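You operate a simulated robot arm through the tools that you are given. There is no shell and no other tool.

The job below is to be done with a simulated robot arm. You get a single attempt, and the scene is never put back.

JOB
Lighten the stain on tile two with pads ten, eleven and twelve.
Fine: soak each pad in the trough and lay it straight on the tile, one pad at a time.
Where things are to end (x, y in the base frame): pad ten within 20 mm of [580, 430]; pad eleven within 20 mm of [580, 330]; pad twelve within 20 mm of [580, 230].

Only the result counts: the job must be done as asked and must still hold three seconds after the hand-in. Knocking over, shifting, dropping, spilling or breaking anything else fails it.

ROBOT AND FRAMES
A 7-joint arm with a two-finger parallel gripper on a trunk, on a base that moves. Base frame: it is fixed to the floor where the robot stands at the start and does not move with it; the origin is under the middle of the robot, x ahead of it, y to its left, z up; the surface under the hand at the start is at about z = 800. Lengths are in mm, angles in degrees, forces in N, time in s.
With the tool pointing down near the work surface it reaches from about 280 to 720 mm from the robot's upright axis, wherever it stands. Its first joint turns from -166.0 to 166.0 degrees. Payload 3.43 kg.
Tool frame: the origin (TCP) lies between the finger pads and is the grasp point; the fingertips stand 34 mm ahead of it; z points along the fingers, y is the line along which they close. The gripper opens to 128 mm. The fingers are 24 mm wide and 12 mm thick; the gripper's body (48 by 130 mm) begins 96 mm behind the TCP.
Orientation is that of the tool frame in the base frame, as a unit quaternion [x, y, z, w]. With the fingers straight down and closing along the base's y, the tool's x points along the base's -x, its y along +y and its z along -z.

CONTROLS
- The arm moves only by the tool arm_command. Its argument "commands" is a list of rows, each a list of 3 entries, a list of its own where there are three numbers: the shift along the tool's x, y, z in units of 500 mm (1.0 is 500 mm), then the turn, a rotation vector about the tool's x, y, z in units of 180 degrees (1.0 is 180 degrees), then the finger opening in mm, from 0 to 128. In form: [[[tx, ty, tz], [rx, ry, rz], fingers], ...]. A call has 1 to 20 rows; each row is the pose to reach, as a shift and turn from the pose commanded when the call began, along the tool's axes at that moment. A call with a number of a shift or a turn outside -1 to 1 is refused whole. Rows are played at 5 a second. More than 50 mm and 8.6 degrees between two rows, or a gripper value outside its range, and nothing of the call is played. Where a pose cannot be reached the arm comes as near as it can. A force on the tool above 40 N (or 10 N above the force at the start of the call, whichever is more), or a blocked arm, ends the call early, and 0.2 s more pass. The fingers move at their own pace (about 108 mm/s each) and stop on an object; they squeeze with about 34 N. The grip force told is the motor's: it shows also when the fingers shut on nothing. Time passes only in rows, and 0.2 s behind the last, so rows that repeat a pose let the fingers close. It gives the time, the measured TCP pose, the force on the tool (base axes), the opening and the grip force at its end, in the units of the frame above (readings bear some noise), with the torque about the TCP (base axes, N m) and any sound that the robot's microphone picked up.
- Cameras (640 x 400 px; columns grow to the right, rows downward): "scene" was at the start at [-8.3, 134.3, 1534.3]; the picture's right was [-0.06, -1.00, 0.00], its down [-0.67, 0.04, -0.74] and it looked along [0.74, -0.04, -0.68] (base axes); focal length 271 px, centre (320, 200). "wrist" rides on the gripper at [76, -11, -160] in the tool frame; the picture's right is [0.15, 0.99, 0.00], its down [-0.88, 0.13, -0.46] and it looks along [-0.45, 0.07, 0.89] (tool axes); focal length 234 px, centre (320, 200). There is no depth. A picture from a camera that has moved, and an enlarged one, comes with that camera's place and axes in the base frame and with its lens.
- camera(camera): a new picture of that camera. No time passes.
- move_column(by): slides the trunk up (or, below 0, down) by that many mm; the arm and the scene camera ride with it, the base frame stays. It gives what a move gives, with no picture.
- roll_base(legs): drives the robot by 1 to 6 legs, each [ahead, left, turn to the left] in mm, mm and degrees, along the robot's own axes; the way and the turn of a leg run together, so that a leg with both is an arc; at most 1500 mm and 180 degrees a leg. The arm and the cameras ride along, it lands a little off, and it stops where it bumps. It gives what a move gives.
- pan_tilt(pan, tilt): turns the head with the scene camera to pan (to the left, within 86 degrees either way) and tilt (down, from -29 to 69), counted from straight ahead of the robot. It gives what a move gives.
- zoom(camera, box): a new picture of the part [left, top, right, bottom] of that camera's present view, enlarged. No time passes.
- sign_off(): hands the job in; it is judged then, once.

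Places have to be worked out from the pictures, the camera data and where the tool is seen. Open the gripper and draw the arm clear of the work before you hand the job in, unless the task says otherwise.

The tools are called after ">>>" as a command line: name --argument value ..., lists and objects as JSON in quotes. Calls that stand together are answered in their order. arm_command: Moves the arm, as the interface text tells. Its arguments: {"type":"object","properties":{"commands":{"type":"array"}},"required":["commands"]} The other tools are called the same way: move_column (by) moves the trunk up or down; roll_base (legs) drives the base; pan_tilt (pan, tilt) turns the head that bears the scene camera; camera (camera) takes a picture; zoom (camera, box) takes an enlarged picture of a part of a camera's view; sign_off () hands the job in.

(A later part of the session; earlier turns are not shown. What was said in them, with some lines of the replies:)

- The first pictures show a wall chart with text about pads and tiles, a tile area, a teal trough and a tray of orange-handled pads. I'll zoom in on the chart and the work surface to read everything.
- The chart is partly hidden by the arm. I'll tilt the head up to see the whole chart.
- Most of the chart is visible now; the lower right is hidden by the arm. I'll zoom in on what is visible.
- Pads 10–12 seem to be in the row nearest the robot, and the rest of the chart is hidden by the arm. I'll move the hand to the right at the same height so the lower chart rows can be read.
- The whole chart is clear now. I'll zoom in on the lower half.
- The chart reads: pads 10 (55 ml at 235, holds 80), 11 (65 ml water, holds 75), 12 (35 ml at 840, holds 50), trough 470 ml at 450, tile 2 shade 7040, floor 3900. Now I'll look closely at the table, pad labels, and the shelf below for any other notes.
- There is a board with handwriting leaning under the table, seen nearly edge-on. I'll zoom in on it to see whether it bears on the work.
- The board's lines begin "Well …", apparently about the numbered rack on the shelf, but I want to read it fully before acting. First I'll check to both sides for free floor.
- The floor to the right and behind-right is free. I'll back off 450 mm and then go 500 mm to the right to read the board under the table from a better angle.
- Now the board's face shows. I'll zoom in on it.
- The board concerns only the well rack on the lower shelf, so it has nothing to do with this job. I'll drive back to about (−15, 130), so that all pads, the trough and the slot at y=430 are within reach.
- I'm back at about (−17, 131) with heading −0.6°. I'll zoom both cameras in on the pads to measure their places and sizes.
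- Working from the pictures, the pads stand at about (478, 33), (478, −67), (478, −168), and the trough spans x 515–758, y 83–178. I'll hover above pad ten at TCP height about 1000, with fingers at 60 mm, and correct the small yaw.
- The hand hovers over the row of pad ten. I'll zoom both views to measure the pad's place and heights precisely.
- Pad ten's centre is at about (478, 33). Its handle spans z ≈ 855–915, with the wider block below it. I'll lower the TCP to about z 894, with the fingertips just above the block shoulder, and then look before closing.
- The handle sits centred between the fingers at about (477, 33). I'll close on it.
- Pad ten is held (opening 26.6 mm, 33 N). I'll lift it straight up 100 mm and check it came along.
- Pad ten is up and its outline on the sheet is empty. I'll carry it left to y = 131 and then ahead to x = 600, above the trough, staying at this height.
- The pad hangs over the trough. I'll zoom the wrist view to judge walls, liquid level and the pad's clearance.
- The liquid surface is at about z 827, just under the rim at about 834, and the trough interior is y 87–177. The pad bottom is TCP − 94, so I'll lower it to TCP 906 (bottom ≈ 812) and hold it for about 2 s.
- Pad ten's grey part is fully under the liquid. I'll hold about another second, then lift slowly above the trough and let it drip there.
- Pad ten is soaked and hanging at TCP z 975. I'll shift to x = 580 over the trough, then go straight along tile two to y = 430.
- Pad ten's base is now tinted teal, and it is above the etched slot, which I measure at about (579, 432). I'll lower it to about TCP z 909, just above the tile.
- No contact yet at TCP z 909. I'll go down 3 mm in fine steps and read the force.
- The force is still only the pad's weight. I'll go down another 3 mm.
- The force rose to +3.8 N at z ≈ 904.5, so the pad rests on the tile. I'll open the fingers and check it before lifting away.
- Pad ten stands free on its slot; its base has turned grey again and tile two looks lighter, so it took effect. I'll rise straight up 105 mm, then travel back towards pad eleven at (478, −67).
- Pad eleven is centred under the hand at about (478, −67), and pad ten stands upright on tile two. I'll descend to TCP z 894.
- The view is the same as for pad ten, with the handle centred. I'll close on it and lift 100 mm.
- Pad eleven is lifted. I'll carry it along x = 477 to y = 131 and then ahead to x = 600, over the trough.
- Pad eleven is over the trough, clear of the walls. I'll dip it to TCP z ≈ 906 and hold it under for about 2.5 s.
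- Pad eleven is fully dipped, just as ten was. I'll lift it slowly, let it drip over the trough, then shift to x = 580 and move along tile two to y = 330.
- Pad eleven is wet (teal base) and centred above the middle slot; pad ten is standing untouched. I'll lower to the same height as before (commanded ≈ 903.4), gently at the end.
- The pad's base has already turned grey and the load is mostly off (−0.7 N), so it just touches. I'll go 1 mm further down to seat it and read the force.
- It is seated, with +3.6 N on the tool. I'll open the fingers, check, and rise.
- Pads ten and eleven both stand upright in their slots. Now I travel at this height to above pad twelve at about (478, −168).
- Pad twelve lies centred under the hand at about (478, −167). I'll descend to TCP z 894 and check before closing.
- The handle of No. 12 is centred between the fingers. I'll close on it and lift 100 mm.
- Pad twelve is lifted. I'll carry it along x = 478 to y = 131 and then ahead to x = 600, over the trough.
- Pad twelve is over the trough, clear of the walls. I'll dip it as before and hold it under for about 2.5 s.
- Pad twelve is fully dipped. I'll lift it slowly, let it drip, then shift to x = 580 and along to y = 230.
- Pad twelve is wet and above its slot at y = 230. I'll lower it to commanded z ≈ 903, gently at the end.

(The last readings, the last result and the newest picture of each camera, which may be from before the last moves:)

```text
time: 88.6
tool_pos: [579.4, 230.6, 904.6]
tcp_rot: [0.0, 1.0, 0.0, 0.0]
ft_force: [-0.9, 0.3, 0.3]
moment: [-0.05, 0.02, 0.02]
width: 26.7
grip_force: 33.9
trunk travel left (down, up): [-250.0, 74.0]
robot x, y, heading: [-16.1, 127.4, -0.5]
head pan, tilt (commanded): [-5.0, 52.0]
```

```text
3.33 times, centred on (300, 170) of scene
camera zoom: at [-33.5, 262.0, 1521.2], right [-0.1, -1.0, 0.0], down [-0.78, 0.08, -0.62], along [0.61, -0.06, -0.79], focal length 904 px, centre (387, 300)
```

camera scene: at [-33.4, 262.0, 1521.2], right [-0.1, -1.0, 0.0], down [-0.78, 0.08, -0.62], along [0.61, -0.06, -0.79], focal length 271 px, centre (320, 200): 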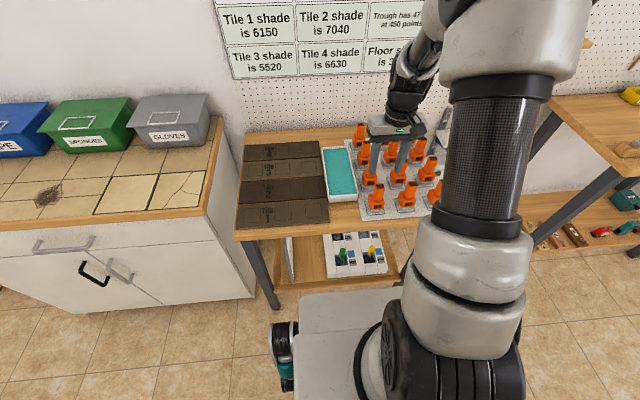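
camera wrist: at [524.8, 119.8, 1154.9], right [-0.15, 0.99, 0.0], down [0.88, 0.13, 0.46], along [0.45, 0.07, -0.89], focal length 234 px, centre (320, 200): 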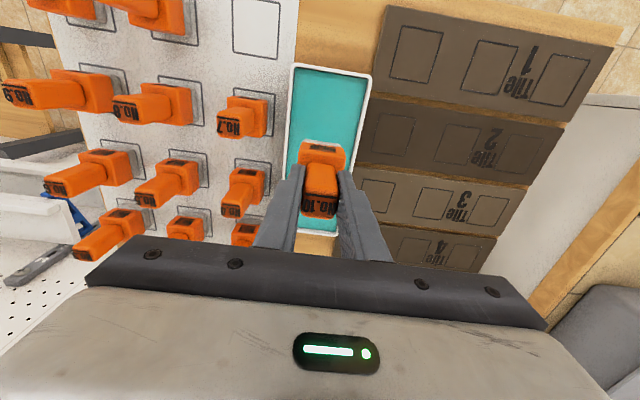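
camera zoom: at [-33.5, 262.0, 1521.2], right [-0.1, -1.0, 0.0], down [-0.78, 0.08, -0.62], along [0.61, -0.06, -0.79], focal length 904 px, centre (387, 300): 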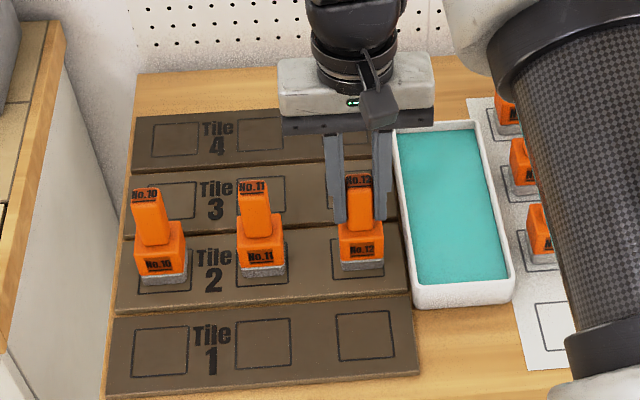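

It has touched down: the base turned grey and the load is off. I'll press 0.8 mm more to seat it, open the fingers (56 mm keeps clear of pad eleven and the trough), and rise straight up.

>>> arm_command --commands '[[[0, 0, 0.0016], [0, 0, 0], 15], [[0, 0, 0.0016], [0, 0, 0], 15], [[0, 0, 0.0016], [0, 0, 0], 35], [[0, 0, 0.0016], [0, 0, 0], 56], [[0, 0, 0.0016], [0, 0, 0], 56], [[0, 0, 0.0016], [0, 0, 0], 56], [[0, 0, -0.04], [0, 0, 0], 56], [[0, 0, -0.11], [0, 0, 0], 56], [[0, 0, -0.19], [0, 0, 0], 56], [[0, 0, -0.21], [0, 0, 0], 56], [[0, 0, -0.21], [0, 0, 0], 56]]'

>>> zoom --camera "scene" --box '[210, 110, 390, 230]'

>>> zoom --camera "wrist" --box '[180, 30, 480, 230]'

```text
time: 91.0
tool_pos: [579.7, 231.7, 1009.6]
tcp_rot: [0.001, 1.0, 0.001, 0.001]
ft_force: [-0.1, 0.1, -0.3]
moment: [-0.01, -0.02, -0.01]
width: 56.0
grip_force: 0.1
trunk travel left (down, up): [-250.0, 74.0]
robot x, y, heading: [-15.6, 127.1, -0.8]
head pan, tilt (commanded): [-5.0, 52.0]
```

```text
3.33 times, centred on (300, 170) of scene
camera zoom: at [-33.4, 262.0, 1521.2], right [-0.1, -1.0, 0.0], down [-0.78, 0.08, -0.62], along [0.61, -0.06, -0.79], focal length 904 px, centre (387, 300)
```

zoom: 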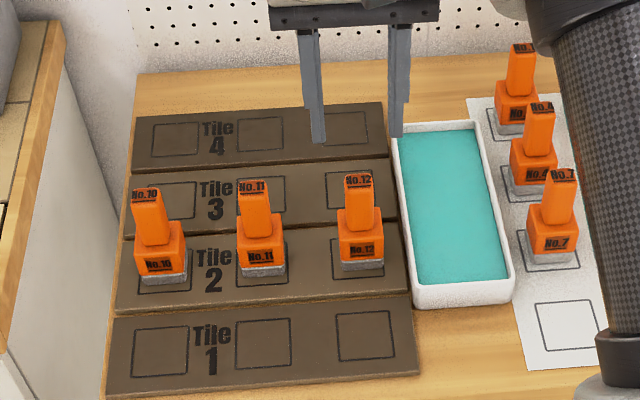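

```text
2.00 times, centred on (330, 130) of wrist
camera zoom: at [504.1, 219.3, 1168.0], right [-0.15, 0.99, 0.0], down [0.88, 0.13, 0.46], along [0.45, 0.07, -0.89], focal length 468 px, centre (300, 340)
```

zoom: 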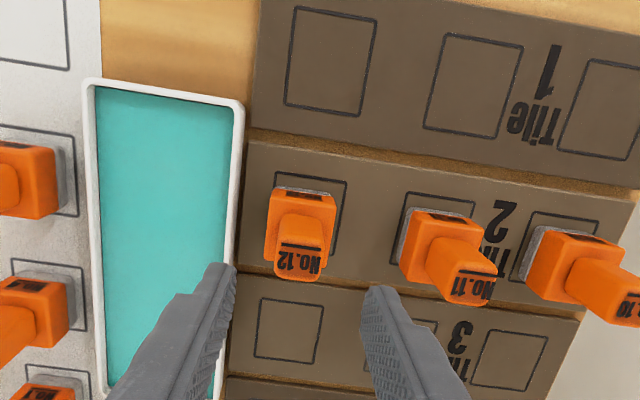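

All three pads stand in their slots. I'll draw the arm up and back, clear of the work, and take a final look.

>>> arm_command --commands '[[[0, 0, -0.07], [0, 0, 0], 56], [[0, 0, -0.14], [0, 0, 0], 56], [[0, 0, -0.18], [0, 0, 0], 56], [[0.08, 0, -0.18], [0, 0, 0], 56], [[0.16, -0.05, -0.18], [0, 0, 0], 56], [[0.24, -0.1, -0.18], [0, 0, 0], 56], [[0.3, -0.17, -0.18], [0, 0, 0], 56], [[0.32, -0.25, -0.18], [0, 0, 0], 56], [[0.32, -0.33, -0.18], [0, 0, 0], 56], [[0.32, -0.41, -0.18], [0, 0, 0], 56], [[0.32, -0.49, -0.18], [0, 0, 0], 56], [[0.32, -0.57, -0.18], [0, 0, 0], 56], [[0.32, -0.57, -0.18], [0, 0, 0], 56]]'

>>> camera --camera "scene"

>>> zoom --camera "scene" --box '[220, 120, 380, 230]'

>>> zoom --camera "scene" --box '[300, 110, 460, 230]'

```text
time: 93.8
tool_pos: [417.9, -54.6, 1098.4]
tcp_rot: [0.0, 1.0, -0.001, 0.0]
ft_force: [-0.7, 0.2, -0.6]
moment: [0.03, -0.03, 0.0]
width: 56.2
grip_force: 0.2
trunk travel left (down, up): [-250.0, 74.0]
robot x, y, heading: [-20.1, 130.5, -0.7]
head pan, tilt (commanded): [-5.0, 52.0]
```

```text
taken
camera scene: at [-33.4, 261.9, 1521.2], right [-0.1, -1.0, 0.0], down [-0.78, 0.08, -0.62], along [0.61, -0.06, -0.79], focal length 271 px, centre (320, 200)
```

scene: 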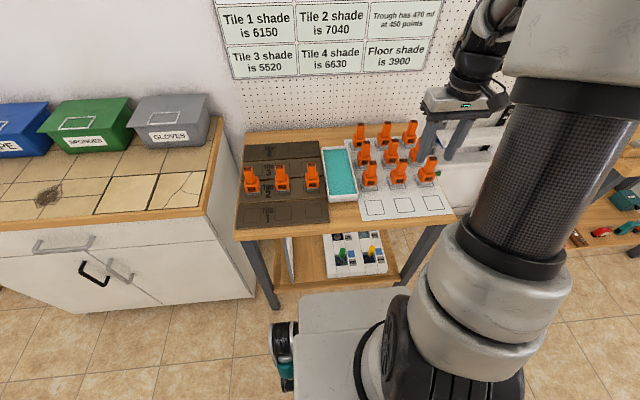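

```text
3.64 times, centred on (300, 175) of scene
camera zoom: at [-33.4, 261.9, 1521.2], right [-0.1, -1.0, 0.0], down [-0.78, 0.08, -0.62], along [0.61, -0.06, -0.79], focal length 986 px, centre (393, 291)
```

zoom: 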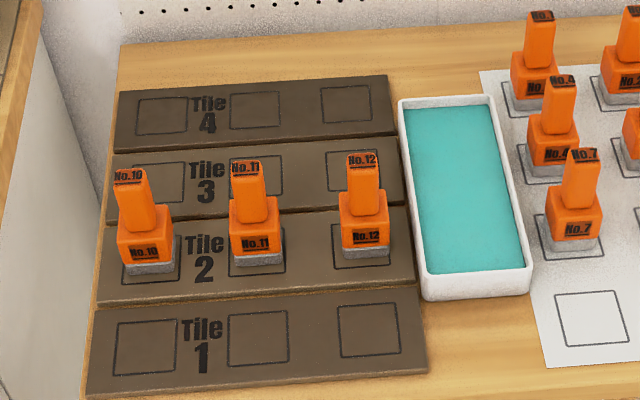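

```text
3.33 times, centred on (380, 170) of scene
camera zoom: at [-33.4, 261.9, 1521.2], right [-0.1, -1.0, 0.0], down [-0.78, 0.08, -0.62], along [0.61, -0.06, -0.79], focal length 904 px, centre (120, 300)
```

zoom: 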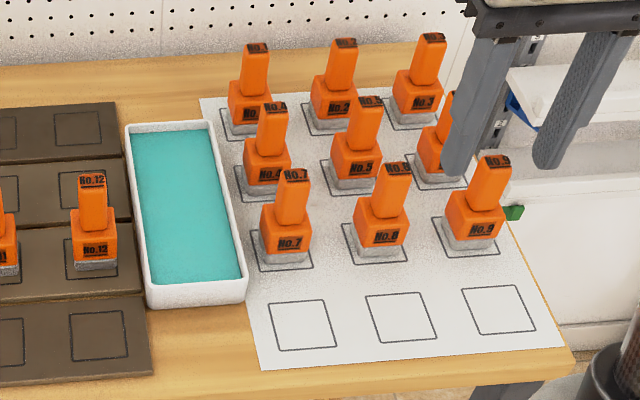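

All three pads are upright in their slots on tile two. The other pads, the trough and the tiles are undisturbed, and the gripper is open with the arm clear, so I hand the job in.

>>> sign_off

```text
The job is handed in.
```

I soaked pads ten, eleven and twelve in the trough one at a time, in that order. Each one went straight onto tile two, and I've handed the job in. I don't have the judged result yet.

| Pad | Asked for (x, y) | Released at (x, y) |
|---|---|---|
| Ten | 580, 430 | about 579, 431 |
| Eleven | 580, 330 | about 580, 331 |
| Twelve | 580, 230 | about 579, 231 |

- **Soaking:** each pad was held with its base fully under the liquid for about 2 seconds. Its base came out teal and turned grey again when it touched the tile.
- **Stain:** tile two looked lighter after pad ten. The wall chart gives its shade as 7040 and the floor's as 3900, but I had no way to measure the final shade.
- **Order:** you didn't set an order and the chart doesn't call for one, so I used the order you listed them.
- **Everything else:** in the last pictures the other pads, the trough and the tiles were where they started. The gripper was open and the arm clear of the work.

Before starting, I drove the robot back and to the right to read a board under the table. It was only about the rack on the lower shelf. I then parked about 130 mm left of the starting spot so the arm could reach the slot for pad ten.
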